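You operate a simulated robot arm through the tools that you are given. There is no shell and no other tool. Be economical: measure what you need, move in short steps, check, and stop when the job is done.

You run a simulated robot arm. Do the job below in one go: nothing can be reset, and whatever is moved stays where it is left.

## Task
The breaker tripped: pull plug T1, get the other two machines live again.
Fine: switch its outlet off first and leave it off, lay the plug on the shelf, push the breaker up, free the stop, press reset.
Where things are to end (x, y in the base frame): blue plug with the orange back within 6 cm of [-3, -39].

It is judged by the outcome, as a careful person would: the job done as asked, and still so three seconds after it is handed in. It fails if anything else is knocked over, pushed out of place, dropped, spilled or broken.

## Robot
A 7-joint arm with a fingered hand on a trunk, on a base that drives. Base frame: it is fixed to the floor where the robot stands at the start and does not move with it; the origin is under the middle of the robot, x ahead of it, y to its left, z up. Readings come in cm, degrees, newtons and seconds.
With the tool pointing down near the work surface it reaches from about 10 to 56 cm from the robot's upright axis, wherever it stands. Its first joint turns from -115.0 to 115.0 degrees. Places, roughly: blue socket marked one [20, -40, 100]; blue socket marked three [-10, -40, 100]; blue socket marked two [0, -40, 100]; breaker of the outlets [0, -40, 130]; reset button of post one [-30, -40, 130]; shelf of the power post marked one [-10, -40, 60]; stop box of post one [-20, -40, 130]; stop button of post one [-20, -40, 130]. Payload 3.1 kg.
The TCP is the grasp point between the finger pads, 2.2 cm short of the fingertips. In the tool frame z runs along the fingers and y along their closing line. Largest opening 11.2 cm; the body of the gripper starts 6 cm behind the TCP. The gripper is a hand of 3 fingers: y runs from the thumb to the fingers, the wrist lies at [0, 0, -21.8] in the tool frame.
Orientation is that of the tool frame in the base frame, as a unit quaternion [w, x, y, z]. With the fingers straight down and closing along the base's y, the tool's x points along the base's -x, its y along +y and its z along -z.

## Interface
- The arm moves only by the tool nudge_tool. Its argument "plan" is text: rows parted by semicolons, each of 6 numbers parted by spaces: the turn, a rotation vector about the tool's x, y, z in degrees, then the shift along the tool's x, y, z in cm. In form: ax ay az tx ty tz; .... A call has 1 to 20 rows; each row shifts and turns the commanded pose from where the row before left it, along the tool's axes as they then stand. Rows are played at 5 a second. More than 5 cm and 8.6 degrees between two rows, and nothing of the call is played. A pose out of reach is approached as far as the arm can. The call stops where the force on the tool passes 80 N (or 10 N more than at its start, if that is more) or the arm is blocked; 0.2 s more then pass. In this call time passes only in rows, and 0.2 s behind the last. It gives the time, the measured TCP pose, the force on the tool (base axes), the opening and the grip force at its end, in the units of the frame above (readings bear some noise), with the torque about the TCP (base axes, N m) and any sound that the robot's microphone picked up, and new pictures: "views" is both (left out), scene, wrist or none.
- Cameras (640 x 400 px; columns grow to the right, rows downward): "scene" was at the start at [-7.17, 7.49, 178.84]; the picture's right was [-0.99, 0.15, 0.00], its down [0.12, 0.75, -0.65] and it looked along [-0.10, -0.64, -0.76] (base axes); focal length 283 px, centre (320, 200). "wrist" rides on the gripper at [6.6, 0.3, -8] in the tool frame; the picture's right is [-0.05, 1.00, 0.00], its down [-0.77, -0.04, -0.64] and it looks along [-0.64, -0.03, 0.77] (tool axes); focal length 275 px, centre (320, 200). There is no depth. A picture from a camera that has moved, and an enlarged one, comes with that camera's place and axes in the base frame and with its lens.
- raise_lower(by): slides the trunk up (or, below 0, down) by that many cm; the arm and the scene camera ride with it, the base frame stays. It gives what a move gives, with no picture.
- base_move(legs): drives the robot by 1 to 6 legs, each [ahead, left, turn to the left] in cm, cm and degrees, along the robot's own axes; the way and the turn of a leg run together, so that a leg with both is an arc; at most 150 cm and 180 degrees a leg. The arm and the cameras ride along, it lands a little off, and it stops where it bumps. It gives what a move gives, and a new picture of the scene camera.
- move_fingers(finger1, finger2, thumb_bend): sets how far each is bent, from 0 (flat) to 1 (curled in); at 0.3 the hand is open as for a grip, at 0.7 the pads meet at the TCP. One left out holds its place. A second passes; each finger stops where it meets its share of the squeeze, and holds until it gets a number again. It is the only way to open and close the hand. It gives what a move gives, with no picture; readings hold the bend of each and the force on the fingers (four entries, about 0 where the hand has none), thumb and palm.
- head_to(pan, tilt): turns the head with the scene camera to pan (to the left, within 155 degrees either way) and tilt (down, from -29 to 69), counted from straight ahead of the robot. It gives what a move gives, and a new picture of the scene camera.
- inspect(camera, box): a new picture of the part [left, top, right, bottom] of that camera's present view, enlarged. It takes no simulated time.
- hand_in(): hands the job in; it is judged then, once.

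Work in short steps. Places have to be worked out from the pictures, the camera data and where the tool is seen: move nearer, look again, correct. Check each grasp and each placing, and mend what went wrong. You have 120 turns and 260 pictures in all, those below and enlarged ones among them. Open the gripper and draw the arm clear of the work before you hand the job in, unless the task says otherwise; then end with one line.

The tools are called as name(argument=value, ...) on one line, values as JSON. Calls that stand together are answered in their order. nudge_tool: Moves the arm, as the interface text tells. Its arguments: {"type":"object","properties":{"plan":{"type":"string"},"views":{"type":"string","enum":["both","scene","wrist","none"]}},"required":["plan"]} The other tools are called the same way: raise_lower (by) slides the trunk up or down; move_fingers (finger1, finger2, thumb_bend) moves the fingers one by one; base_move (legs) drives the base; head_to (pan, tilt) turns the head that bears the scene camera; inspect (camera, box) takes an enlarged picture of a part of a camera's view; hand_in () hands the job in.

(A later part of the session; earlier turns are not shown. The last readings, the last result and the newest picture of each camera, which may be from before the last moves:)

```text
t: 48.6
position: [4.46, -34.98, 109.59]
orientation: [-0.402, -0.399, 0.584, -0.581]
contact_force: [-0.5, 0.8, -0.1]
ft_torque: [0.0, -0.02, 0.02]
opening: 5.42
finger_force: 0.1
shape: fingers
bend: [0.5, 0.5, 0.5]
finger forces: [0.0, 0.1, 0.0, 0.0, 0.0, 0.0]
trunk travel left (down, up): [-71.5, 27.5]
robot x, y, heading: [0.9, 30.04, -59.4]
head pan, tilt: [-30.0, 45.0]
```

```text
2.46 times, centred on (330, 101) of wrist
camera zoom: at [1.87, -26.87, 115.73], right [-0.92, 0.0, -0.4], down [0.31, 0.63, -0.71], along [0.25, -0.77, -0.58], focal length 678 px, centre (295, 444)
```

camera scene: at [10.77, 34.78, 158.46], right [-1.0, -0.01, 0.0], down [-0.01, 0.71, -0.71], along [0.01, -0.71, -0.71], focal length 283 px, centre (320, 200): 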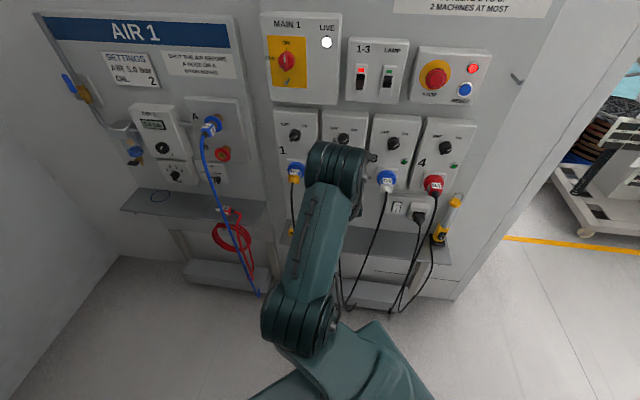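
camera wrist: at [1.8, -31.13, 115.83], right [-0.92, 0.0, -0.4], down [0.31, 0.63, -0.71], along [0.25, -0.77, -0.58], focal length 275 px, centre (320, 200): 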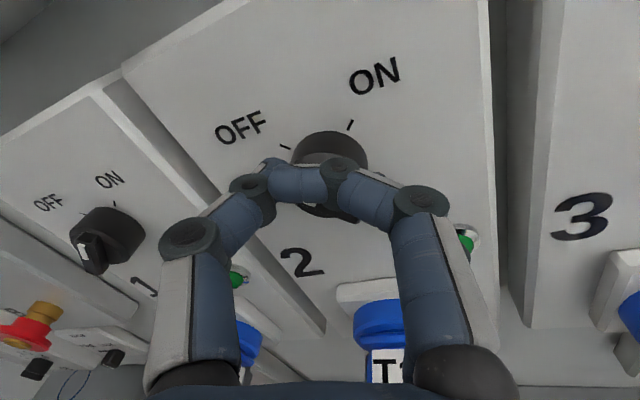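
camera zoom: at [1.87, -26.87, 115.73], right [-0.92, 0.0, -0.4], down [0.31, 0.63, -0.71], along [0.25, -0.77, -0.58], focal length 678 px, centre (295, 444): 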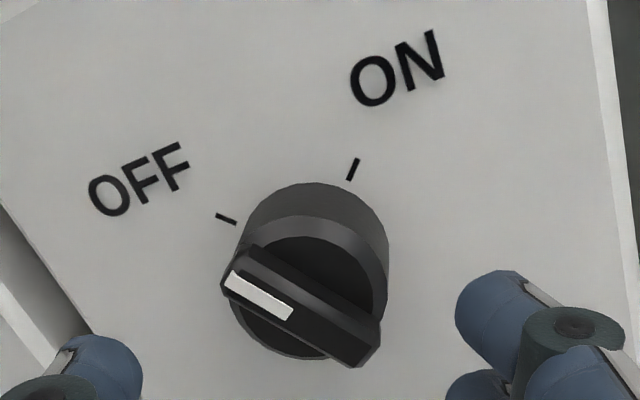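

The knob now points at OFF, so outlet 2 is off. Next is the plug: I'll retract, level the roll, pitch the tool 40° down and open the hand.

nudge_tool(plan="0 0 0 0 0 -3.5;0 0 0 0 0 -3.5;0 0 0 0 0 -3;0 0 -7 0 0 0;0 0 -7 0 0 0;0 0 -7 0 0 0;0 -8 0 0 0 0;0 -8 0 0 0 0;0 -8 0 0 0 0;0 -8 0 0 0 0;0 -8 0 0 0 0", views="none")

move_fingers(finger1=0.4, finger2=0.4, thumb_bend=0.4)

nudge_tool(plan="0 0 0 0 0 0.1")

```text
t: 51.0
position: [4.37, -25.01, 109.64]
orientation: [-0.299, -0.64, 0.642, -0.297]
contact_force: [0.0, -0.6, -0.4]
ft_torque: [0.03, -0.03, 0.02]
opening: 5.45
finger_force: 0.1
shape: fingers
bend: [0.5, 0.5, 0.5]
finger forces: [0.1, 0.0, 0.0, 0.1, 0.1, 0.0]
trunk travel left (down, up): [-71.5, 27.5]
robot x, y, heading: [0.53, 29.99, -59.1]
head pan, tilt: [-30.0, 45.0]
```

```text
t: 52.0
position: [4.44, -24.82, 109.47]
orientation: [-0.299, -0.64, 0.642, -0.298]
contact_force: [-0.1, -1.5, 0.0]
ft_torque: [0.0, -0.02, -0.02]
opening: 8.34
finger_force: 0.1
shape: fingers
bend: [0.4, 0.4, 0.4]
finger forces: [0.0, 0.0, 0.0, 0.0, 0.0, 0.0]
trunk travel left (down, up): [-71.5, 27.5]
robot x, y, heading: [0.63, 30.09, -59.0]
head pan, tilt: [-30.0, 45.0]
```

```text
t: 52.5
position: [4.38, -25.0, 109.45]
orientation: [-0.3, -0.639, 0.642, -0.298]
contact_force: [-0.9, -0.1, -0.5]
ft_torque: [-0.03, 0.01, 0.03]
opening: 8.3
finger_force: 0.0
shape: fingers
bend: [0.4, 0.4, 0.4]
finger forces: [0.1, 0.1, 0.0, 0.0, 0.1, 0.1]
trunk travel left (down, up): [-71.5, 27.5]
robot x, y, heading: [0.31, 29.97, -59.1]
head pan, tilt: [-30.0, 45.0]
camera scene: at [10.78, 34.87, 158.46], right [-1.0, -0.01, 0.0], down [-0.01, 0.71, -0.71], along [0.01, -0.71, -0.71], focal length 283 px, centre (320, 200)
camera wrist: at [4.12, -23.02, 119.74], right [-1.0, 0.03, -0.04], down [0.04, 0.98, -0.18], along [0.03, -0.18, -0.98], focal length 275 px, centre (320, 200)
```

scene: 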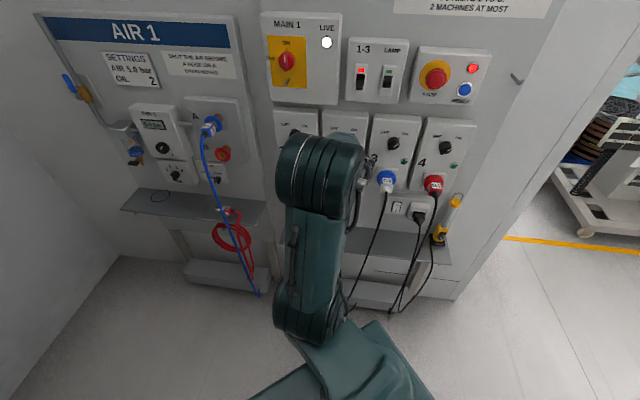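
wrist: 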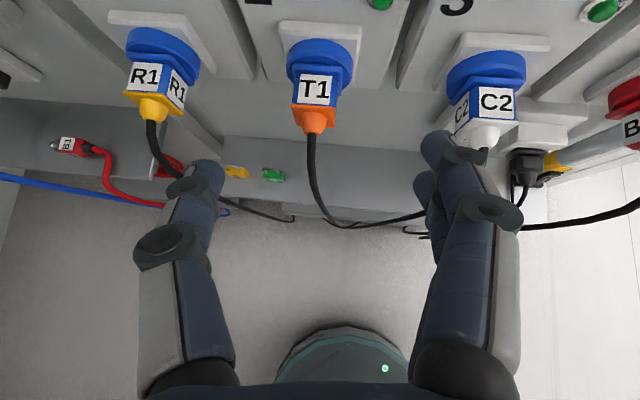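

The view is clear: T1's body is about 3.6 cm wide at (4.85, -36, 97.6), with the flange at y=-40 and the orange end at -33. I'll approach along the tool axis, stopping about 5 cm short to check.

nudge_tool(plan="0 0 0 -1.1 -0.2 3;0 0 0 -1 -0.25 3;0 0 0 0 0 2.5;0 0 0 0 0 2.5", views="wrist")

```text
t: 53.5
position: [5.01, -32.11, 100.74]
orientation: [-0.299, -0.64, 0.642, -0.298]
contact_force: [0.3, -0.1, 0.7]
ft_torque: [0.02, 0.01, 0.0]
opening: 8.33
finger_force: 0.1
shape: fingers
bend: [0.4, 0.4, 0.4]
finger forces: [0.0, 0.1, 0.1, 0.0, 0.0, 0.0]
trunk travel left (down, up): [-71.5, 27.5]
robot x, y, heading: [0.74, 30.13, -59.4]
head pan, tilt: [-30.0, 45.0]
camera wrist: at [4.73, -30.12, 110.98], right [-1.0, 0.03, -0.04], down [0.04, 0.98, -0.18], along [0.03, -0.18, -0.98], focal length 275 px, centre (320, 200)
```

wrist: 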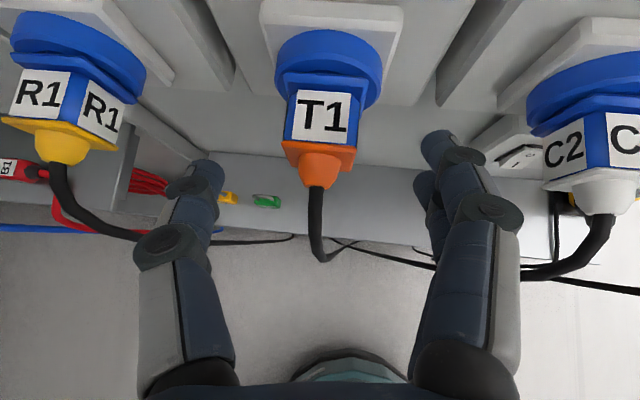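

I'm still aligned. I'll advance the last 5 cm and close.

nudge_tool(plan="0 0 0 0 0.1 2;0 0 0 0 0 1.5;0 0 0 0 0 1.5", views="wrist")

move_fingers(finger1=0.8, finger2=0.8, thumb_bend=0.8)

inspect(camera="wrist", box=[160, 50, 480, 250])

```text
t: 54.2
position: [4.66, -35.96, 97.62]
orientation: [-0.3, -0.639, 0.643, -0.298]
contact_force: [-0.1, -0.4, 0.7]
ft_torque: [0.0, 0.0, 0.0]
opening: 8.34
finger_force: 0.1
shape: fingers
bend: [0.4, 0.4, 0.4]
finger forces: [0.0, 0.1, 0.0, 0.1, 0.1, 0.1]
trunk travel left (down, up): [-71.5, 27.5]
robot x, y, heading: [0.48, 30.4, -59.6]
head pan, tilt: [-30.0, 45.0]
camera wrist: at [4.43, -34.03, 107.85], right [-1.0, 0.03, -0.04], down [0.04, 0.98, -0.18], along [0.03, -0.18, -0.98], focal length 275 px, centre (320, 200)
```

wrist: 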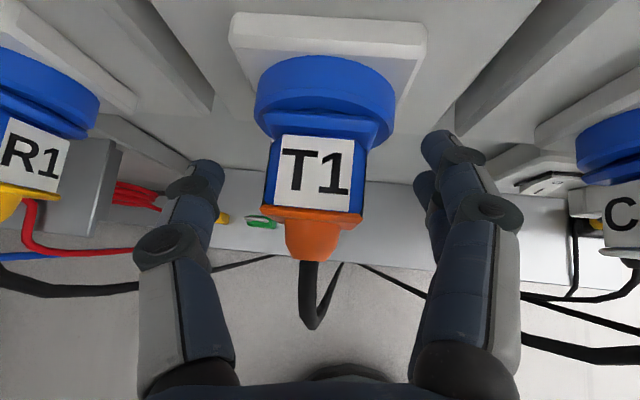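

```text
t: 55.2
position: [4.77, -35.88, 97.72]
orientation: [-0.299, -0.64, 0.642, -0.298]
contact_force: [0.0, -0.3, -0.5]
ft_torque: [-0.01, 0.05, -0.22]
opening: 3.4
finger_force: 25.7
shape: fingers
bend: [0.61, 0.6, 0.63]
finger forces: [15.4, 11.9, 0.0, 0.0, 23.9, 0.0]
trunk travel left (down, up): [-71.5, 27.5]
robot x, y, heading: [0.68, 30.45, -59.3]
head pan, tilt: [-30.0, 45.0]
```

```text
2.00 times, centred on (320, 150) of wrist
camera zoom: at [4.45, -33.96, 107.86], right [-1.0, 0.03, -0.04], down [0.04, 0.98, -0.18], along [0.03, -0.18, -0.98], focal length 551 px, centre (320, 300)
```

zoom: 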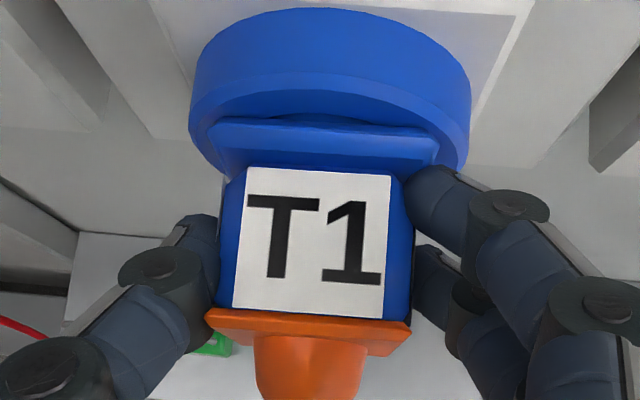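

Firm grip on T1. I'll pull straight out along +y.

nudge_tool(plan="0 0 0 -0.32 0 -0.38;0 0 0 -0.64 0 -0.77;0 0 0 -0.64 0 -0.77;0 0 0 -0.64 0 -0.77;0 0 0 -0.64 0 -0.77;0 0 0 -0.64 0 -0.77;0 0 0 -0.64 0 -0.77", views="wrist")

```text
t: 56.9
position: [4.83, -29.43, 97.68]
orientation: [-0.299, -0.641, 0.641, -0.299]
contact_force: [-0.5, -0.2, 0.9]
ft_torque: [0.01, 0.0, 0.04]
opening: 3.37
finger_force: 24.9
shape: fingers
bend: [0.61, 0.6, 0.64]
finger forces: [13.6, 12.0, 0.1, 0.0, 23.7, 0.0]
trunk travel left (down, up): [-71.5, 27.5]
robot x, y, heading: [0.63, 30.0, -59.4]
head pan, tilt: [-30.0, 45.0]
camera wrist: at [4.52, -27.42, 107.93], right [-1.0, 0.03, -0.04], down [0.04, 0.98, -0.18], along [0.03, -0.18, -0.98], focal length 275 px, centre (320, 200)
```

wrist: 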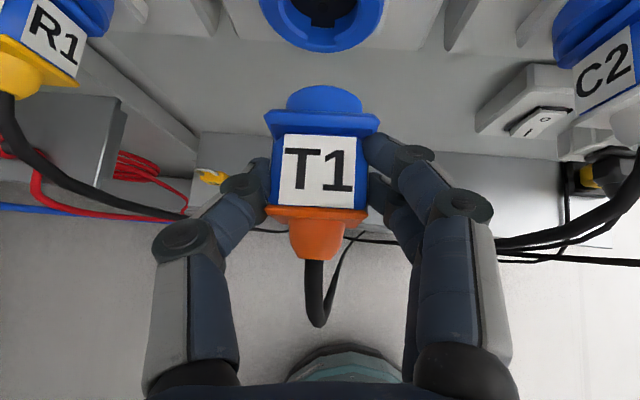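

T1 is out. I'll back off a bit more, then lower partway and look at the shelf and the neighbouring cables.

nudge_tool(plan="0 0 0 -1.28 0 -1.54;0 0 0 -1.28 0 -1.54;0 0 0 -1.28 0 -1.54", views="none")

raise_lower(by=-14)

nudge_tool(plan="0 0 0 0 0.5 0")

```text
t: 57.6
position: [4.9, -23.25, 97.82]
orientation: [-0.3, -0.639, 0.642, -0.299]
contact_force: [0.0, 0.6, -1.2]
ft_torque: [0.03, 0.06, -0.04]
opening: 3.36
finger_force: 25.1
shape: fingers
bend: [0.61, 0.6, 0.64]
finger forces: [13.6, 11.9, 0.0, 0.0, 23.8, 0.0]
trunk travel left (down, up): [-71.5, 27.5]
robot x, y, heading: [0.5, 30.14, -59.4]
head pan, tilt: [-30.0, 45.0]
```

```text
t: 59.3
position: [4.83, -23.41, 83.69]
orientation: [-0.299, -0.64, 0.642, -0.299]
contact_force: [-0.8, -0.7, -1.1]
ft_torque: [0.01, 0.01, 0.0]
opening: 3.36
finger_force: 24.0
shape: fingers
bend: [0.61, 0.6, 0.64]
finger forces: [13.6, 11.9, 0.0, 0.0, 23.8, 0.0]
trunk travel left (down, up): [-57.5, 41.5]
robot x, y, heading: [0.78, 30.18, -59.2]
head pan, tilt: [-30.0, 45.0]
```

```text
t: 59.7
position: [4.28, -23.41, 83.7]
orientation: [-0.298, -0.64, 0.642, -0.298]
contact_force: [0.5, -0.2, -1.7]
ft_torque: [0.0, -0.02, 0.0]
opening: 3.36
finger_force: 24.4
shape: fingers
bend: [0.61, 0.6, 0.64]
finger forces: [13.5, 11.9, 0.1, 0.0, 23.9, 0.0]
trunk travel left (down, up): [-57.5, 41.5]
robot x, y, heading: [0.68, 30.24, -59.6]
head pan, tilt: [-30.0, 45.0]
camera scene: at [10.77, 34.85, 144.46], right [-1.0, -0.01, 0.0], down [-0.01, 0.71, -0.71], along [0.01, -0.71, -0.71], focal length 283 px, centre (320, 200)
camera wrist: at [4.01, -21.47, 94.01], right [-1.0, 0.03, -0.04], down [0.04, 0.98, -0.18], along [0.03, -0.18, -0.98], focal length 275 px, centre (320, 200)
```

scene: 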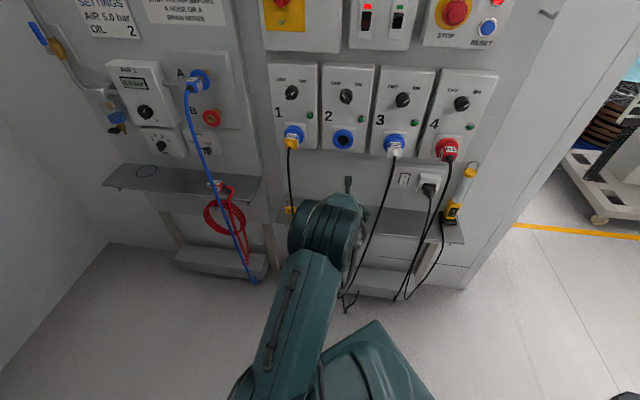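
wrist: 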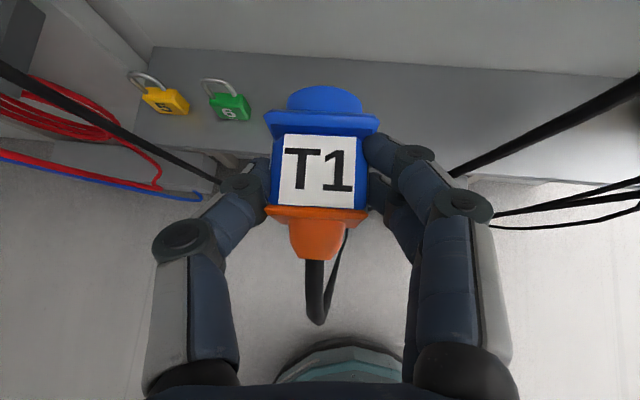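

The shelf surface is at about z=62, spanning y -47 to -33. C2's cable hangs near (-6.5,-27), so I'll place the plug at x≈0.5, within 6 cm of the target and with the hand clear of that cable. I'll move over the shelf.

nudge_tool(plan="0 0 0 0 3.7 0;0 0 0 1.86 0 2.22;0 0 0 1.86 0 2.22;0 0 0 1.86 0 2.22;0 0 0 1.86 0 2.22;0 0 0 1.86 0 2.22")

```text
t: 61.1
position: [0.63, -37.69, 83.69]
orientation: [-0.299, -0.64, 0.642, -0.297]
contact_force: [0.6, -0.6, -0.6]
ft_torque: [0.01, 0.02, 0.01]
opening: 3.36
finger_force: 24.6
shape: fingers
bend: [0.61, 0.6, 0.64]
finger forces: [13.2, 11.7, 0.0, 0.0, 23.7, 0.1]
trunk travel left (down, up): [-57.5, 41.5]
robot x, y, heading: [0.49, 30.1, -59.5]
head pan, tilt: [-30.0, 45.0]
camera scene: at [10.75, 34.74, 144.47], right [-1.0, -0.01, 0.0], down [-0.01, 0.71, -0.71], along [0.01, -0.71, -0.71], focal length 283 px, centre (320, 200)
camera wrist: at [0.23, -35.82, 94.06], right [-1.0, 0.03, -0.04], down [0.04, 0.98, -0.18], along [0.03, -0.18, -0.98], focal length 275 px, centre (320, 200)
```

scene: 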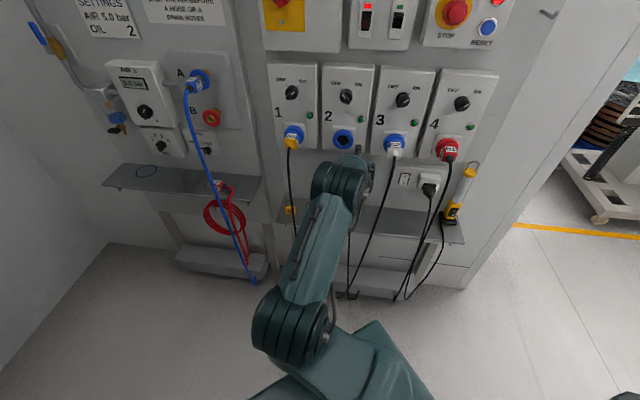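
wrist: 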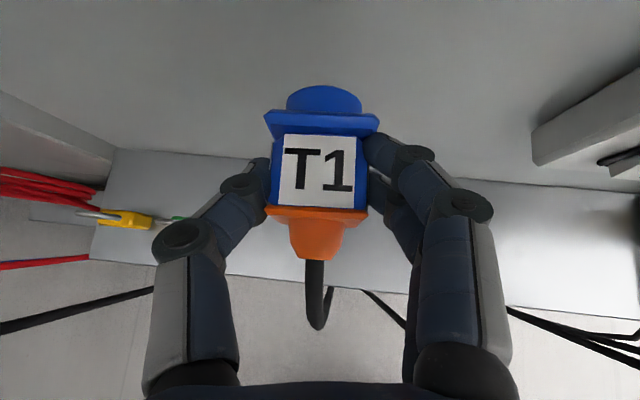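

I'm over the shelf. I'll lower 16 cm with the trunk, then finish in small steps while watching the force.

raise_lower(by=-16)

nudge_tool(plan="0 0 0 -0.38 0 0.32;0 0 0 -0.38 0 0.32", views="wrist")

```text
t: 63.0
position: [0.65, -37.66, 67.89]
orientation: [-0.299, -0.64, 0.642, -0.299]
contact_force: [-0.4, 0.7, -1.2]
ft_torque: [0.03, 0.01, 0.01]
opening: 3.36
finger_force: 23.3
shape: fingers
bend: [0.61, 0.6, 0.64]
finger forces: [13.2, 11.8, 0.1, 0.0, 23.7, 0.1]
trunk travel left (down, up): [-41.5, 57.5]
robot x, y, heading: [0.43, 29.82, -59.2]
head pan, tilt: [-30.0, 45.0]
```

```text
t: 63.5
position: [0.58, -37.64, 66.86]
orientation: [-0.299, -0.64, 0.641, -0.299]
contact_force: [0.4, 0.4, -1.9]
ft_torque: [0.04, 0.01, -0.01]
opening: 3.39
finger_force: 24.2
shape: fingers
bend: [0.61, 0.6, 0.64]
finger forces: [13.1, 11.7, 0.1, 0.0, 23.7, 0.1]
trunk travel left (down, up): [-41.5, 57.5]
robot x, y, heading: [0.6, 29.74, -59.3]
head pan, tilt: [-30.0, 45.0]
camera wrist: at [0.26, -35.7, 77.1], right [-1.0, 0.03, -0.04], down [0.04, 0.98, -0.18], along [0.03, -0.18, -0.98], focal length 275 px, centre (320, 200)
```

wrist: 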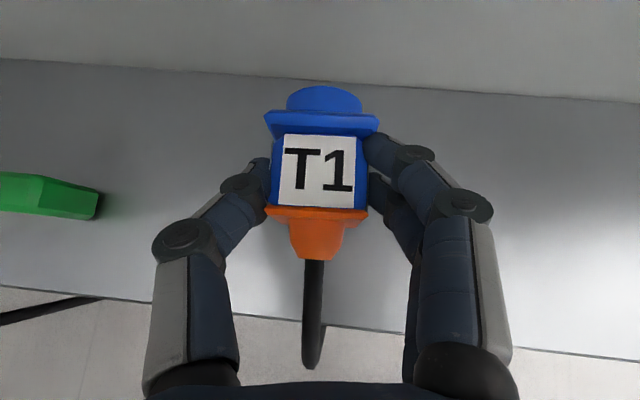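

No contact yet. Continuing down in 0.4 cm steps.

nudge_tool(plan="0 0 0 -0.31 0 0.26;0 0 0 -0.31 0 0.26;0 0 0 -0.31 0 0.26;0 0 0 -0.31 0 0.26;0 0 0 -0.31 0 0.26", views="none")

```text
t: 64.8
position: [0.48, -37.48, 65.52]
orientation: [-0.305, -0.637, 0.64, -0.303]
contact_force: [1.8, 4.0, 33.6]
ft_torque: [-0.54, 0.0, -0.05]
opening: 3.35
finger_force: 28.5
shape: fingers
bend: [0.65, 0.6, 0.65]
finger forces: [19.0, 11.6, 0.0, 0.0, 26.8, 0.1]
trunk travel left (down, up): [-41.5, 57.5]
robot x, y, heading: [0.67, 29.9, -59.3]
head pan, tilt: [-30.0, 45.0]
```

Contact at z≈65.5 with 33 N. I'll ease up 0.3 cm, check, and open.

nudge_tool(plan="0 0 0 0.27 0 -0.22", views="wrist")

move_fingers(finger1=0.52, finger2=0.52, thumb_bend=0.52)

inspect(camera="wrist", box=[160, 50, 480, 250])

```text
t: 65.2
position: [0.64, -37.58, 65.61]
orientation: [-0.302, -0.639, 0.64, -0.3]
contact_force: [0.5, 1.9, 28.3]
ft_torque: [-0.48, -0.01, -0.07]
opening: 3.35
finger_force: 28.2
shape: fingers
bend: [0.65, 0.6, 0.65]
finger forces: [18.2, 12.1, 0.0, 0.0, 26.1, 0.0]
trunk travel left (down, up): [-41.5, 57.5]
robot x, y, heading: [0.84, 30.11, -59.2]
head pan, tilt: [-30.0, 45.0]
camera wrist: at [0.25, -35.42, 75.86], right [-1.0, 0.03, -0.03], down [0.04, 0.98, -0.19], along [0.03, -0.19, -0.98], focal length 275 px, centre (320, 200)
```

wrist: 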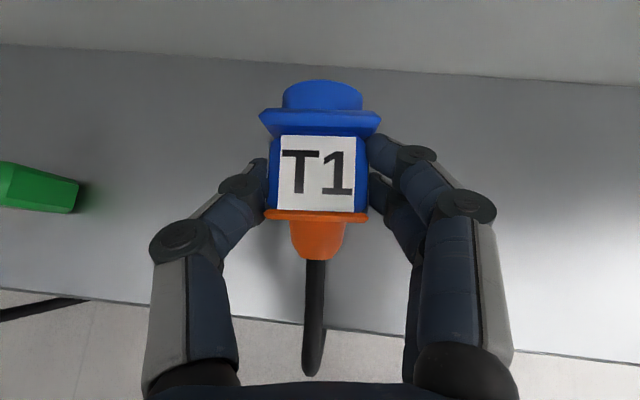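

```text
t: 66.2
position: [0.51, -37.65, 65.19]
orientation: [-0.299, -0.64, 0.642, -0.297]
contact_force: [-1.5, 0.5, 0.0]
ft_torque: [0.03, -0.03, 0.0]
opening: 4.86
finger_force: 0.1
shape: fingers
bend: [0.52, 0.52, 0.52]
finger forces: [0.1, 0.0, 0.0, 0.1, 0.0, 0.1]
trunk travel left (down, up): [-41.5, 57.5]
robot x, y, heading: [0.04, 30.0, -59.2]
head pan, tilt: [-30.0, 45.0]
```

```text
2.00 times, centred on (320, 150) of wrist
camera zoom: at [0.27, -35.67, 75.46], right [-1.0, 0.03, -0.04], down [0.04, 0.98, -0.18], along [0.03, -0.18, -0.98], focal length 551 px, centre (320, 300)
```

zoom: 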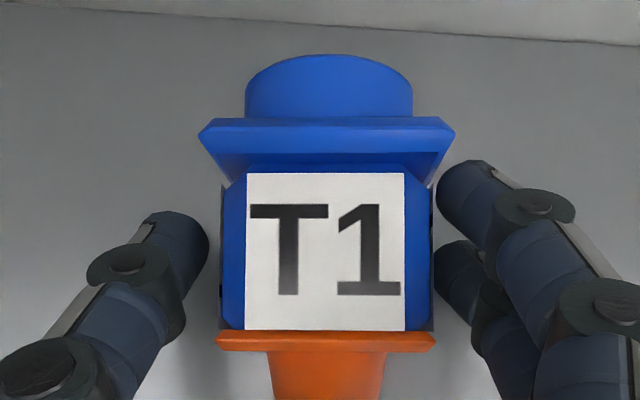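

The plug is resting on the shelf and released. I'll open a bit more and withdraw along the tool axis.

move_fingers(finger1=0.45, finger2=0.45, thumb_bend=0.45)

nudge_tool(plan="0 0 0 0 0 -2;0 0 0 0 0 -2;0 0 0 0 0 -3;0 0 0 0 0 -4;0 0 0 0 0 -4;0 0 0 0 0 -3")

```text
t: 67.2
position: [0.59, -37.68, 65.13]
orientation: [-0.3, -0.64, 0.642, -0.299]
contact_force: [0.6, -0.6, 0.7]
ft_torque: [-0.03, -0.01, -0.01]
opening: 6.87
finger_force: 0.0
shape: fingers
bend: [0.45, 0.45, 0.45]
finger forces: [0.0, 0.0, 0.0, 0.0, 0.1, 0.0]
trunk travel left (down, up): [-41.5, 57.5]
robot x, y, heading: [0.3, 30.11, -59.3]
head pan, tilt: [-30.0, 45.0]
```

```text
t: 68.5
position: [0.54, -23.89, 76.92]
orientation: [-0.299, -0.64, 0.642, -0.298]
contact_force: [0.7, 0.3, 0.1]
ft_torque: [-0.03, 0.01, 0.04]
opening: 6.89
finger_force: 0.0
shape: fingers
bend: [0.45, 0.45, 0.45]
finger forces: [0.0, 0.0, 0.0, 0.0, 0.0, 0.1]
trunk travel left (down, up): [-41.5, 57.5]
robot x, y, heading: [0.77, 30.24, -59.4]
head pan, tilt: [-30.0, 45.0]
camera scene: at [10.78, 34.91, 128.45], right [-1.0, -0.01, 0.0], down [-0.01, 0.71, -0.71], along [0.01, -0.71, -0.71], focal length 283 px, centre (320, 200)
camera wrist: at [0.19, -22.02, 87.22], right [-1.0, 0.03, -0.04], down [0.04, 0.98, -0.18], along [0.03, -0.18, -0.98], focal length 275 px, centre (320, 200)
```

scene: 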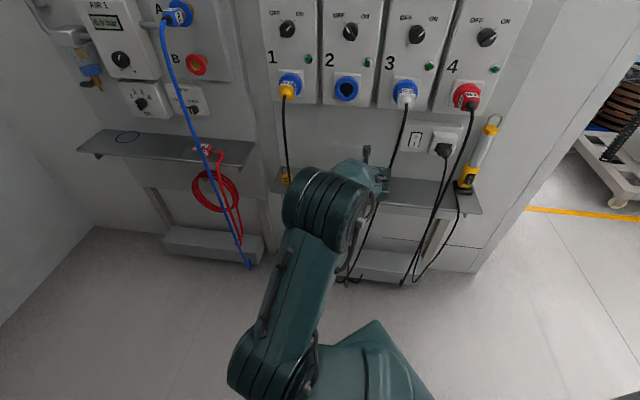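
wrist: 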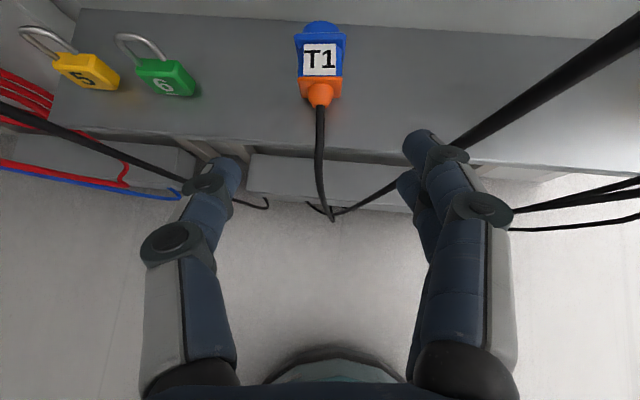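

T1 lies on the shelf at about (0.5,-39), 3.5 cm from the target. Next is the breaker: raise the trunk 49 cm, then pitch the tool back to horizontal.

nudge_tool(plan="0 0 0 -1.9 0 -2.3;0 0 0 -1.3 0 -1.5", views="none")

raise_lower(by=48)

nudge_tool(plan="0 8 0 0 0 0;0 8 0 0 0 0;0 8 0 0 0 0;0 8 0 0 0 0;0 8 0 0 0 0")

```text
t: 69.2
position: [0.65, -18.98, 76.79]
orientation: [-0.3, -0.639, 0.642, -0.298]
contact_force: [0.1, 0.4, 0.1]
ft_torque: [0.02, -0.01, -0.03]
opening: 6.89
finger_force: 0.0
shape: fingers
bend: [0.45, 0.45, 0.45]
finger forces: [0.1, 0.0, 0.1, 0.0, 0.0, 0.0]
trunk travel left (down, up): [-41.5, 57.5]
robot x, y, heading: [0.72, 30.2, -59.3]
head pan, tilt: [-30.0, 45.0]
```

```text
refused: 48 is not a number from -40 to 40
```

```text
t: 70.3
position: [0.58, -18.95, 76.9]
orientation: [0.502, 0.498, -0.5, 0.499]
contact_force: [0.5, -0.1, 0.2]
ft_torque: [0.0, -0.02, 0.0]
opening: 6.91
finger_force: 0.0
shape: fingers
bend: [0.45, 0.45, 0.45]
finger forces: [0.1, 0.0, 0.0, 0.0, 0.0, 0.1]
trunk travel left (down, up): [-41.5, 57.5]
robot x, y, heading: [0.5, 30.13, -59.4]
head pan, tilt: [-30.0, 45.0]
camera scene: at [10.77, 34.86, 128.46], right [-1.0, -0.01, 0.0], down [-0.01, 0.71, -0.71], along [0.01, -0.71, -0.71], focal length 283 px, centre (320, 200)
camera wrist: at [0.34, -10.83, 83.48], right [-1.0, 0.0, -0.05], down [0.04, 0.63, -0.77], along [0.03, -0.77, -0.63], focal length 275 px, centre (320, 200)
```

scene: 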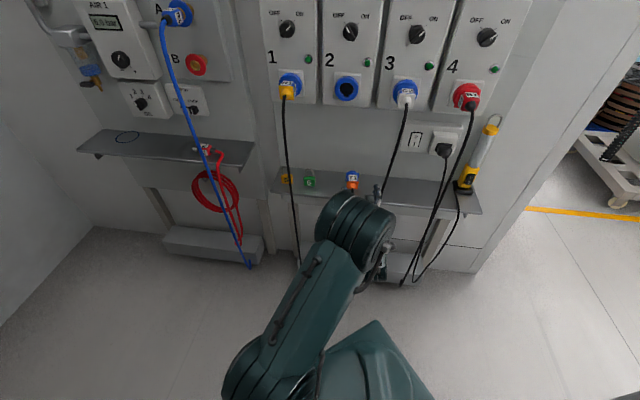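
wrist: 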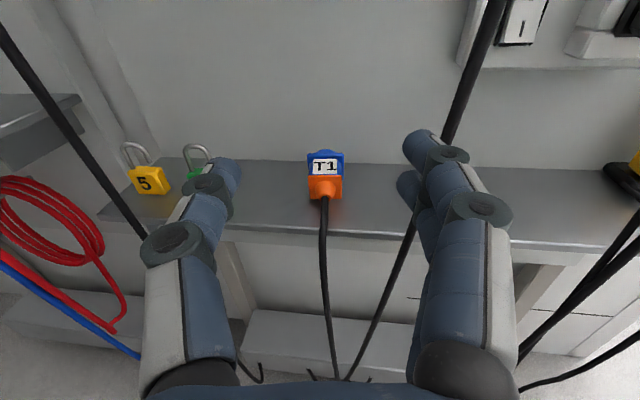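

The plug stays put. I'll raise in two parts.

raise_lower(by=40)

raise_lower(by=9)

nudge_tool(plan="0 0 0 0 0 2")

```text
t: 74.2
position: [0.65, -18.99, 116.85]
orientation: [-0.501, -0.499, 0.501, -0.499]
contact_force: [0.7, 0.3, 0.8]
ft_torque: [0.0, -0.01, 0.0]
opening: 6.88
finger_force: 0.1
shape: fingers
bend: [0.45, 0.45, 0.45]
finger forces: [0.0, 0.1, 0.1, 0.0, 0.0, 0.0]
trunk travel left (down, up): [-81.5, 17.5]
robot x, y, heading: [0.59, 30.45, -59.3]
head pan, tilt: [-30.0, 45.0]
```

```text
t: 75.4
position: [0.64, -18.95, 125.87]
orientation: [0.501, 0.5, -0.501, 0.499]
contact_force: [1.0, 0.5, -1.0]
ft_torque: [0.01, 0.01, -0.01]
opening: 6.88
finger_force: 0.0
shape: fingers
bend: [0.45, 0.45, 0.45]
finger forces: [0.0, 0.0, 0.0, 0.1, 0.1, 0.0]
trunk travel left (down, up): [-90.5, 8.5]
robot x, y, heading: [0.84, 29.97, -59.3]
head pan, tilt: [-30.0, 45.0]
```

```text
t: 75.8
position: [0.62, -21.12, 125.62]
orientation: [-0.501, -0.499, 0.501, -0.499]
contact_force: [-0.1, -0.4, 0.7]
ft_torque: [0.02, -0.02, -0.03]
opening: 6.87
finger_force: 0.0
shape: fingers
bend: [0.45, 0.45, 0.45]
finger forces: [0.0, 0.0, 0.0, 0.0, 0.1, 0.0]
trunk travel left (down, up): [-90.5, 8.5]
robot x, y, heading: [0.52, 30.43, -58.7]
head pan, tilt: [-30.0, 45.0]
camera scene: at [10.78, 34.59, 177.46], right [-1.0, -0.01, 0.0], down [-0.01, 0.71, -0.71], along [0.01, -0.71, -0.71], focal length 283 px, centre (320, 200)
camera wrist: at [0.29, -13.11, 132.4], right [-1.0, 0.0, -0.05], down [0.04, 0.64, -0.77], along [0.03, -0.77, -0.64], focal length 275 px, centre (320, 200)
```

scene: 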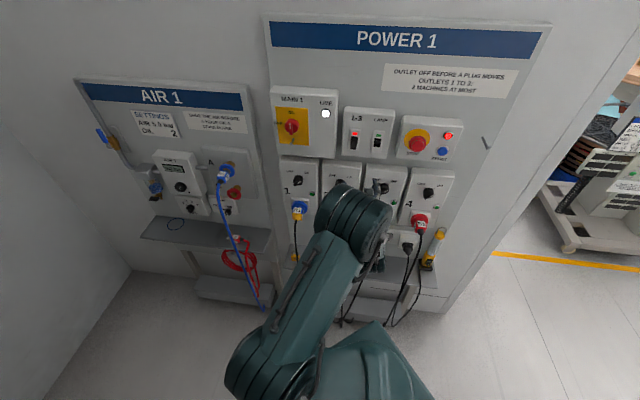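
wrist: 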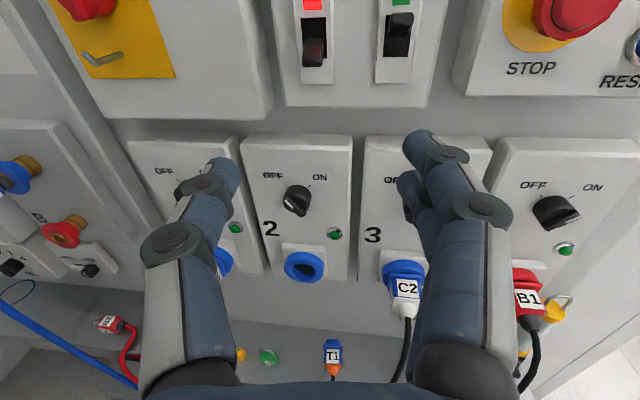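

The breaker toggle sits at about (1.1,-43,126.5) with its slot from z 125 to 129, and knob 2 reads OFF. I'll pinch the fingers into a pusher and approach below the toggle.

move_fingers(finger1=0.72, finger2=0.72, thumb_bend=0.72)

nudge_tool(plan="0 0 0 -2.5 -0.5 3;0 0 0 -2.5 -0.5 3;0 0 0 0 0 3;0 0 0 0 0 3", views="wrist")

```text
t: 76.8
position: [0.58, -21.0, 125.81]
orientation: [-0.501, -0.499, 0.501, -0.499]
contact_force: [-0.2, -1.7, 0.5]
ft_torque: [0.03, -0.03, 0.0]
opening: 0.01
finger_force: 0.0
shape: fingers
bend: [0.72, 0.72, 0.72]
finger forces: [0.2, 0.0, 0.0, 0.0, 0.1, 0.0]
trunk travel left (down, up): [-90.5, 8.5]
robot x, y, heading: [0.68, 30.44, -59.3]
head pan, tilt: [-30.0, 45.0]
```

```text
t: 77.8
position: [1.53, -33.13, 120.65]
orientation: [-0.5, -0.5, 0.502, -0.498]
contact_force: [-0.5, 0.0, 0.3]
ft_torque: [-0.03, -0.01, 0.03]
opening: 0.0
finger_force: 0.0
shape: fingers
bend: [0.72, 0.72, 0.72]
finger forces: [0.0, 0.0, 0.0, 0.0, 0.0, 0.0]
trunk travel left (down, up): [-90.5, 8.5]
robot x, y, heading: [0.7, 29.93, -59.2]
head pan, tilt: [-30.0, 45.0]
camera wrist: at [1.21, -25.04, 127.46], right [-1.0, 0.0, -0.05], down [0.04, 0.64, -0.77], along [0.03, -0.77, -0.64], focal length 275 px, centre (320, 200)
```

wrist: 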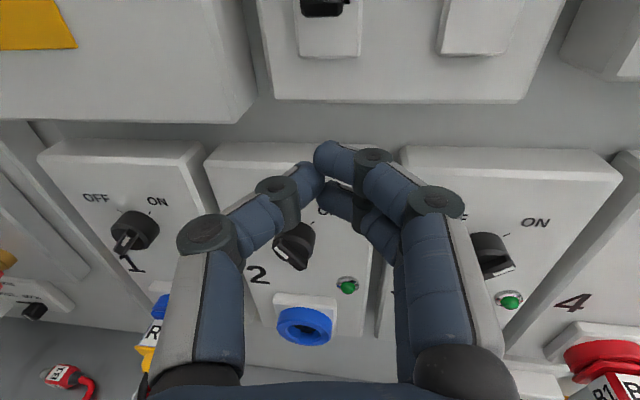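

The upper fingertip lines up with the toggle at x≈1. I'll advance below it to put the tips near the box face.

nudge_tool(plan="0 0 0 0 0 3;0 0 0 0 0 2;0 0 0 0 0 1.5;0 0 0 1 0 0")

inspect(camera="scene", box=[300, 90, 460, 190])

```text
t: 78.8
position: [1.62, -39.37, 121.85]
orientation: [-0.501, -0.499, 0.501, -0.499]
contact_force: [0.0, 0.3, 0.6]
ft_torque: [0.02, 0.0, 0.02]
opening: 0.0
finger_force: 0.1
shape: fingers
bend: [0.72, 0.72, 0.72]
finger forces: [0.0, 0.0, 0.1, 0.1, 0.0, 0.0]
trunk travel left (down, up): [-90.5, 8.5]
robot x, y, heading: [0.17, 30.52, -59.5]
head pan, tilt: [-30.0, 45.0]
camera scene: at [10.79, 34.89, 177.46], right [-1.0, -0.01, 0.0], down [-0.01, 0.71, -0.71], along [0.01, -0.71, -0.71], focal length 283 px, centre (320, 200)
camera wrist: at [1.27, -31.3, 128.47], right [-1.0, 0.0, -0.05], down [0.04, 0.64, -0.77], along [0.03, -0.77, -0.64], focal length 275 px, centre (320, 200)
```

scene: 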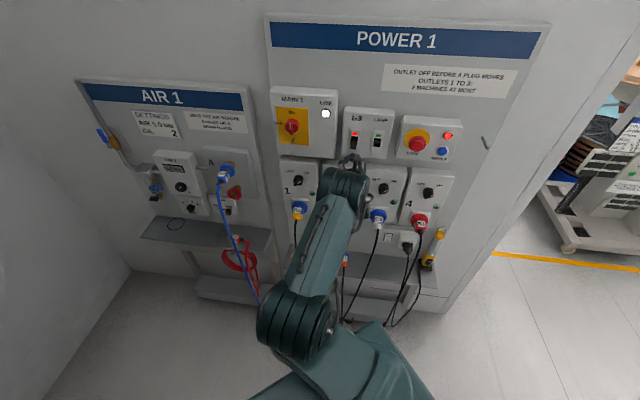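
wrist: 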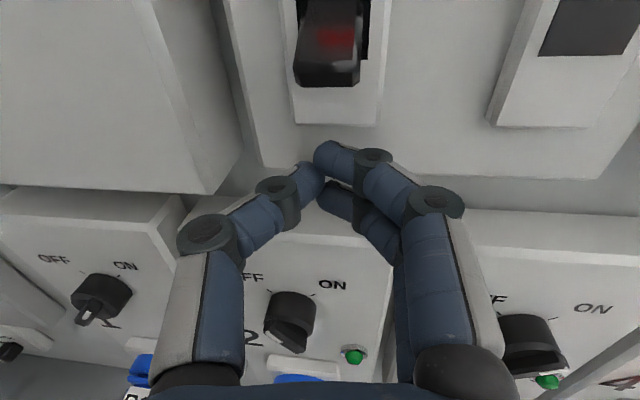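

```text
4.00 times, centred on (380, 140) of scene
camera zoom: at [10.79, 34.89, 177.46], right [-1.0, -0.01, 0.0], down [-0.01, 0.71, -0.71], along [0.01, -0.71, -0.71], focal length 1130 px, centre (80, 440)
```

zoom: 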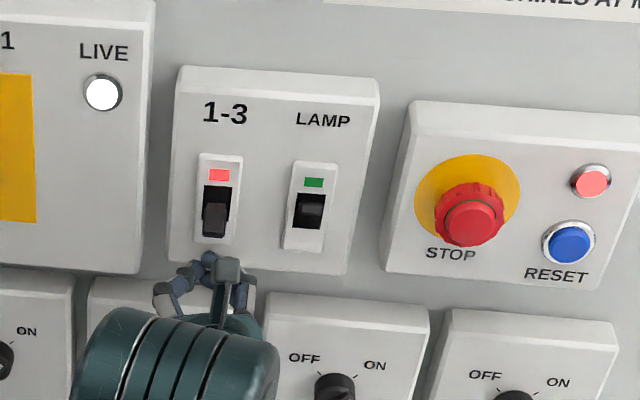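

The toggle is right above the fingertip. I'll advance 0.8 cm and sweep up.

nudge_tool(plan="0 0 0 0 0.2 0.8;0 0 0 0.8 0 0;0 0 0 0.8 0 0;0 0 0 0.8 0 0;0 0 0 0.8 0 0", views="wrist")

inspect(camera="scene", box=[300, 90, 460, 190])

```text
t: 80.0
position: [1.43, -40.18, 125.05]
orientation: [0.501, 0.499, -0.501, 0.499]
contact_force: [0.8, 8.8, -4.5]
ft_torque: [0.04, -0.01, 0.06]
opening: 0.0
finger_force: 6.8
shape: fingers
bend: [0.72, 0.72, 0.72]
finger forces: [4.1, 2.3, 0.0, 0.1, 6.8, 0.1]
trunk travel left (down, up): [-90.5, 8.5]
robot x, y, heading: [0.45, 30.47, -59.1]
head pan, tilt: [-30.0, 45.0]
camera wrist: at [1.1, -31.97, 131.73], right [-1.0, 0.0, -0.05], down [0.04, 0.64, -0.77], along [0.03, -0.77, -0.64], focal length 275 px, centre (320, 200)
```

wrist: 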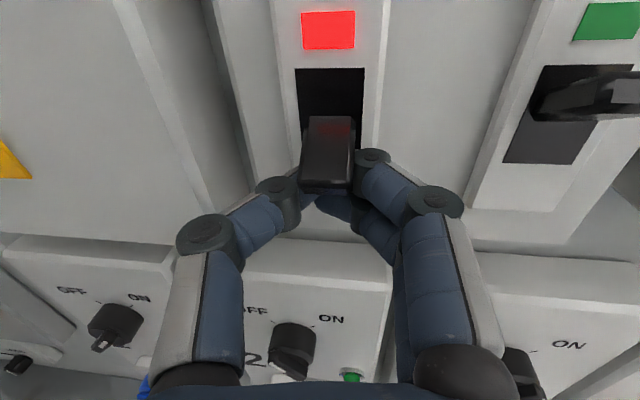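

```text
4.00 times, centred on (380, 140) of scene
camera zoom: at [10.82, 35.11, 177.44], right [-1.0, -0.01, 0.0], down [-0.01, 0.71, -0.71], along [0.01, -0.71, -0.71], focal length 1130 px, centre (80, 440)
```

zoom: 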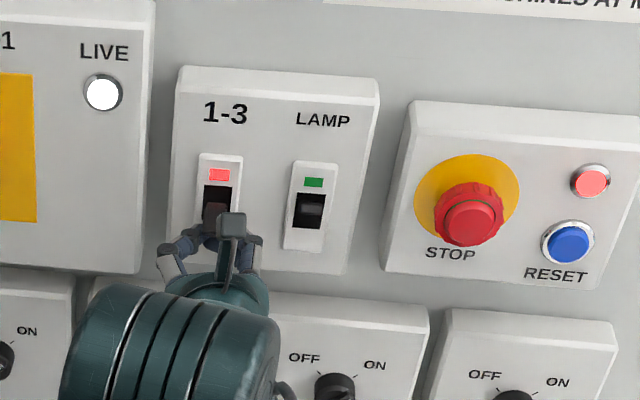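

Contact begins, with the fingertips under the toggle. I'll continue upward.

nudge_tool(plan="0 0 0 0.7 0 0;0 0 0 0.7 0 0;0 0 0 0.7 0 0;0 0 0 0.7 0 0", views="wrist")

inspect(camera="scene", box=[300, 90, 460, 190])

```text
t: 81.0
position: [1.35, -40.08, 126.52]
orientation: [-0.493, -0.504, 0.511, -0.492]
contact_force: [-0.6, 28.2, -54.3]
ft_torque: [0.15, -0.66, -0.17]
opening: 0.0
finger_force: 33.3
shape: fingers
bend: [0.74, 0.72, 0.72]
finger forces: [54.8, 1.2, 0.0, 0.1, 10.5, 0.0]
trunk travel left (down, up): [-90.5, 8.5]
robot x, y, heading: [0.66, 30.23, -59.5]
head pan, tilt: [-30.0, 45.0]
camera wrist: at [1.02, -32.18, 133.43], right [-1.0, 0.01, -0.05], down [0.05, 0.66, -0.75], along [0.03, -0.75, -0.66], focal length 275 px, centre (320, 200)
```

wrist: 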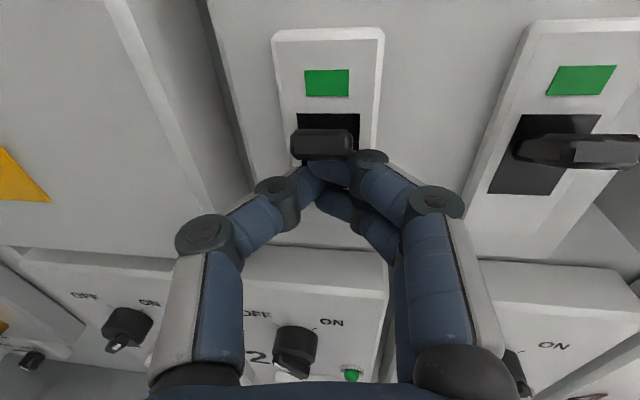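

```text
4.00 times, centred on (380, 140) of scene
camera zoom: at [10.82, 34.69, 177.38], right [-1.0, -0.01, 0.0], down [-0.01, 0.71, -0.71], along [0.01, -0.71, -0.71], focal length 1130 px, centre (80, 440)
```

zoom: 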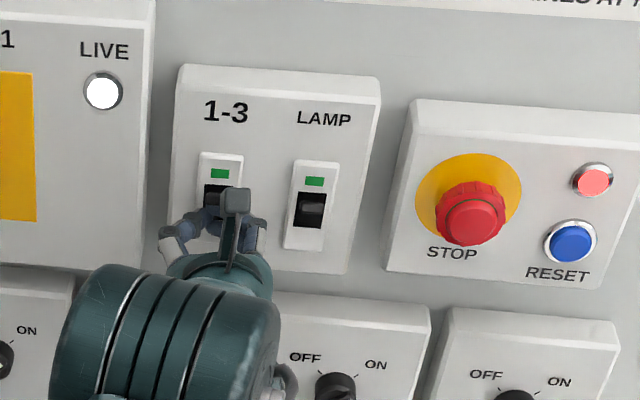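

The breaker flag is green, matching LAMP, so it's reset. I'll back down slightly and retract, then head for the stop.

nudge_tool(plan="0 0 0 -0.8 0 0;0 0 0 -0.8 0 0;0 0 0 0 0 -2;0 0 0 0 0 -4;0 0 0 0 0 -4;0 0 0 0 0 -4", views="none")

inspect(camera="scene", box=[300, 90, 460, 190])

```text
t: 82.4
position: [1.28, -26.07, 126.4]
orientation: [0.502, 0.499, -0.5, 0.5]
contact_force: [0.6, -0.5, 0.7]
ft_torque: [0.0, 0.01, 0.01]
opening: 0.0
finger_force: 0.1
shape: fingers
bend: [0.72, 0.72, 0.72]
finger forces: [0.0, 0.0, 0.0, 0.0, 0.0, 0.0]
trunk travel left (down, up): [-90.5, 8.5]
robot x, y, heading: [0.41, 30.0, -59.4]
head pan, tilt: [-30.0, 45.0]
```

```text
4.00 times, centred on (380, 140) of scene
camera zoom: at [10.77, 35.12, 177.46], right [-1.0, -0.01, 0.0], down [-0.01, 0.71, -0.71], along [0.01, -0.71, -0.71], focal length 1130 px, centre (80, 440)
```

zoom: 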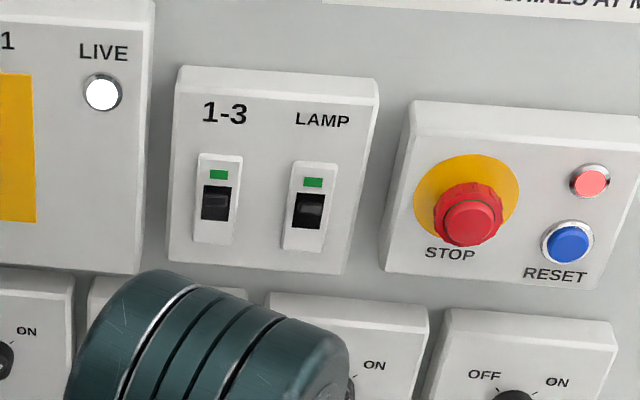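

Breaker holds. Now I'll open the hand and move in front of the STOP button.

nudge_tool(plan="0 0 0 0.5 4 0;0 0 0 0.5 4 0;0 0 0 0.5 4 0;0 0 0 0.5 4 0;0 0 0 0.5 3.3 0", views="none")

move_fingers(finger1=0.36, finger2=0.36, thumb_bend=0.36)

nudge_tool(plan="0 0 0 0 0 1")

inspect(camera="wrist", box=[200, 0, 480, 175])

```text
t: 83.6
position: [-18.22, -26.21, 128.77]
orientation: [-0.5, -0.499, 0.501, -0.5]
contact_force: [-0.2, 0.5, 0.4]
ft_torque: [-0.02, -0.02, 0.0]
opening: 0.0
finger_force: 0.1
shape: fingers
bend: [0.72, 0.72, 0.72]
finger forces: [0.1, 0.0, 0.0, 0.0, 0.0, 0.1]
trunk travel left (down, up): [-90.5, 8.5]
robot x, y, heading: [0.24, 29.9, -59.4]
head pan, tilt: [-30.0, 45.0]
```

```text
t: 84.6
position: [-17.97, -26.2, 128.88]
orientation: [-0.5, -0.499, 0.501, -0.499]
contact_force: [0.7, -0.7, 0.1]
ft_torque: [-0.01, 0.02, 0.02]
opening: 9.46
finger_force: 0.1
shape: fingers
bend: [0.36, 0.36, 0.36]
finger forces: [0.0, 0.0, 0.0, 0.1, 0.0, 0.0]
trunk travel left (down, up): [-90.5, 8.5]
robot x, y, heading: [0.4, 30.41, -59.5]
head pan, tilt: [-30.0, 45.0]
```

```text
t: 85.0
position: [-17.83, -27.16, 128.82]
orientation: [-0.5, -0.501, 0.501, -0.499]
contact_force: [-1.0, 0.8, 0.4]
ft_torque: [-0.02, -0.03, 0.02]
opening: 9.46
finger_force: 0.1
shape: fingers
bend: [0.36, 0.36, 0.36]
finger forces: [0.1, 0.1, 0.0, 0.0, 0.0, 0.1]
trunk travel left (down, up): [-90.5, 8.5]
robot x, y, heading: [0.83, 30.28, -59.1]
head pan, tilt: [-30.0, 45.0]
camera scene: at [10.77, 34.8, 177.46], right [-1.0, -0.01, 0.0], down [-0.01, 0.71, -0.71], along [0.01, -0.71, -0.71], focal length 283 px, centre (320, 200)
camera wrist: at [-18.23, -19.19, 135.47], right [-1.0, 0.0, -0.05], down [0.04, 0.64, -0.77], along [0.03, -0.77, -0.64], focal length 275 px, centre (320, 200)
```

scene: 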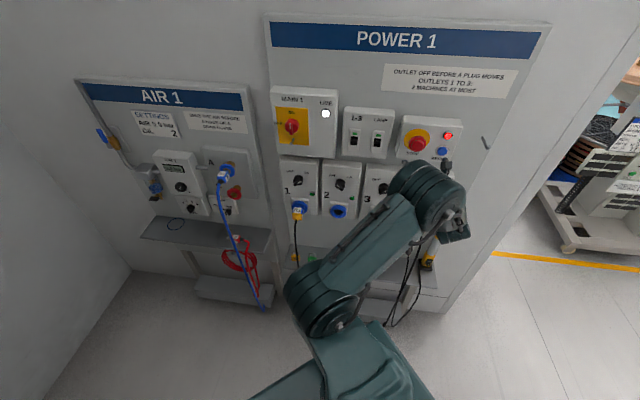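
wrist: 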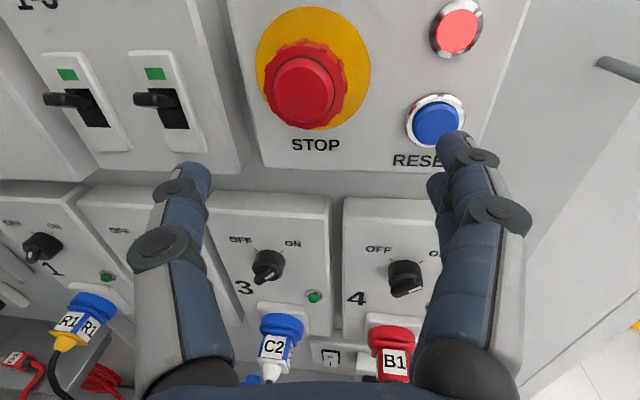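

```text
2.29 times, centred on (340, 88) of wrist
camera zoom: at [-18.23, -19.19, 135.47], right [-1.0, 0.0, -0.05], down [0.04, 0.64, -0.77], along [0.03, -0.77, -0.64], focal length 629 px, centre (274, 457)
```

zoom: 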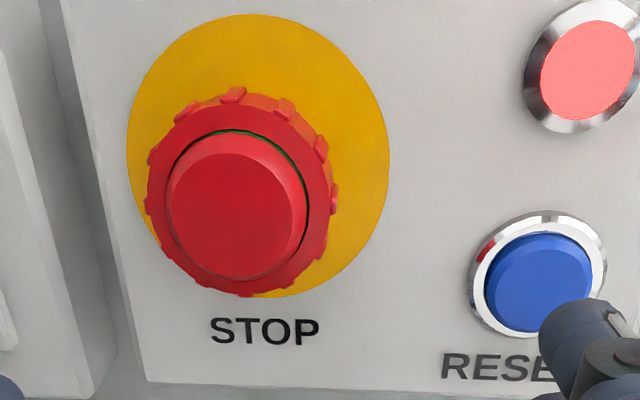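

The stop has a ridged ring about 5 cm across, centred near (-17, -36 to -38, 130). I'll align, pre-roll -24° and approach to grip the ring for a clockwise twist.

nudge_tool(plan="0 0 0 1 -0.85 2;0 0 -8 0 0 1;0 0 -8 0 0 0;0 0 -8 0 0 0", views="wrist")

```text
t: 86.0
position: [-17.09, -30.12, 129.82]
orientation: [0.594, 0.593, -0.385, 0.383]
contact_force: [-1.1, 0.7, 0.2]
ft_torque: [-0.01, -0.01, 0.04]
opening: 9.49
finger_force: 0.1
shape: fingers
bend: [0.36, 0.36, 0.36]
finger forces: [0.0, 0.0, 0.0, 0.0, 0.0, 0.1]
trunk travel left (down, up): [-90.5, 8.5]
robot x, y, heading: [0.8, 29.91, -59.5]
head pan, tilt: [-30.0, 45.0]
camera wrist: at [-14.58, -22.09, 136.01], right [-0.93, 0.0, 0.37], down [-0.28, 0.64, -0.72], along [-0.24, -0.77, -0.59], focal length 275 px, centre (320, 200)
```

wrist: 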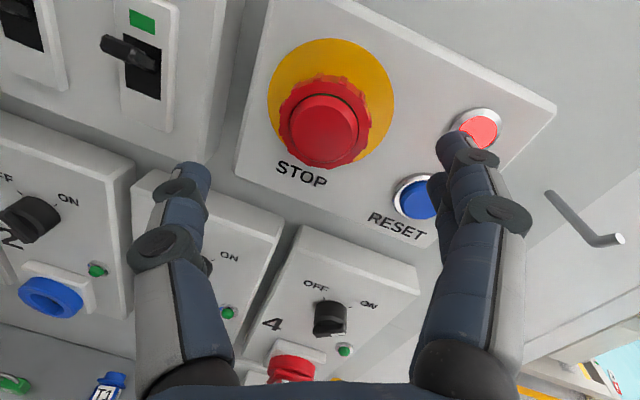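

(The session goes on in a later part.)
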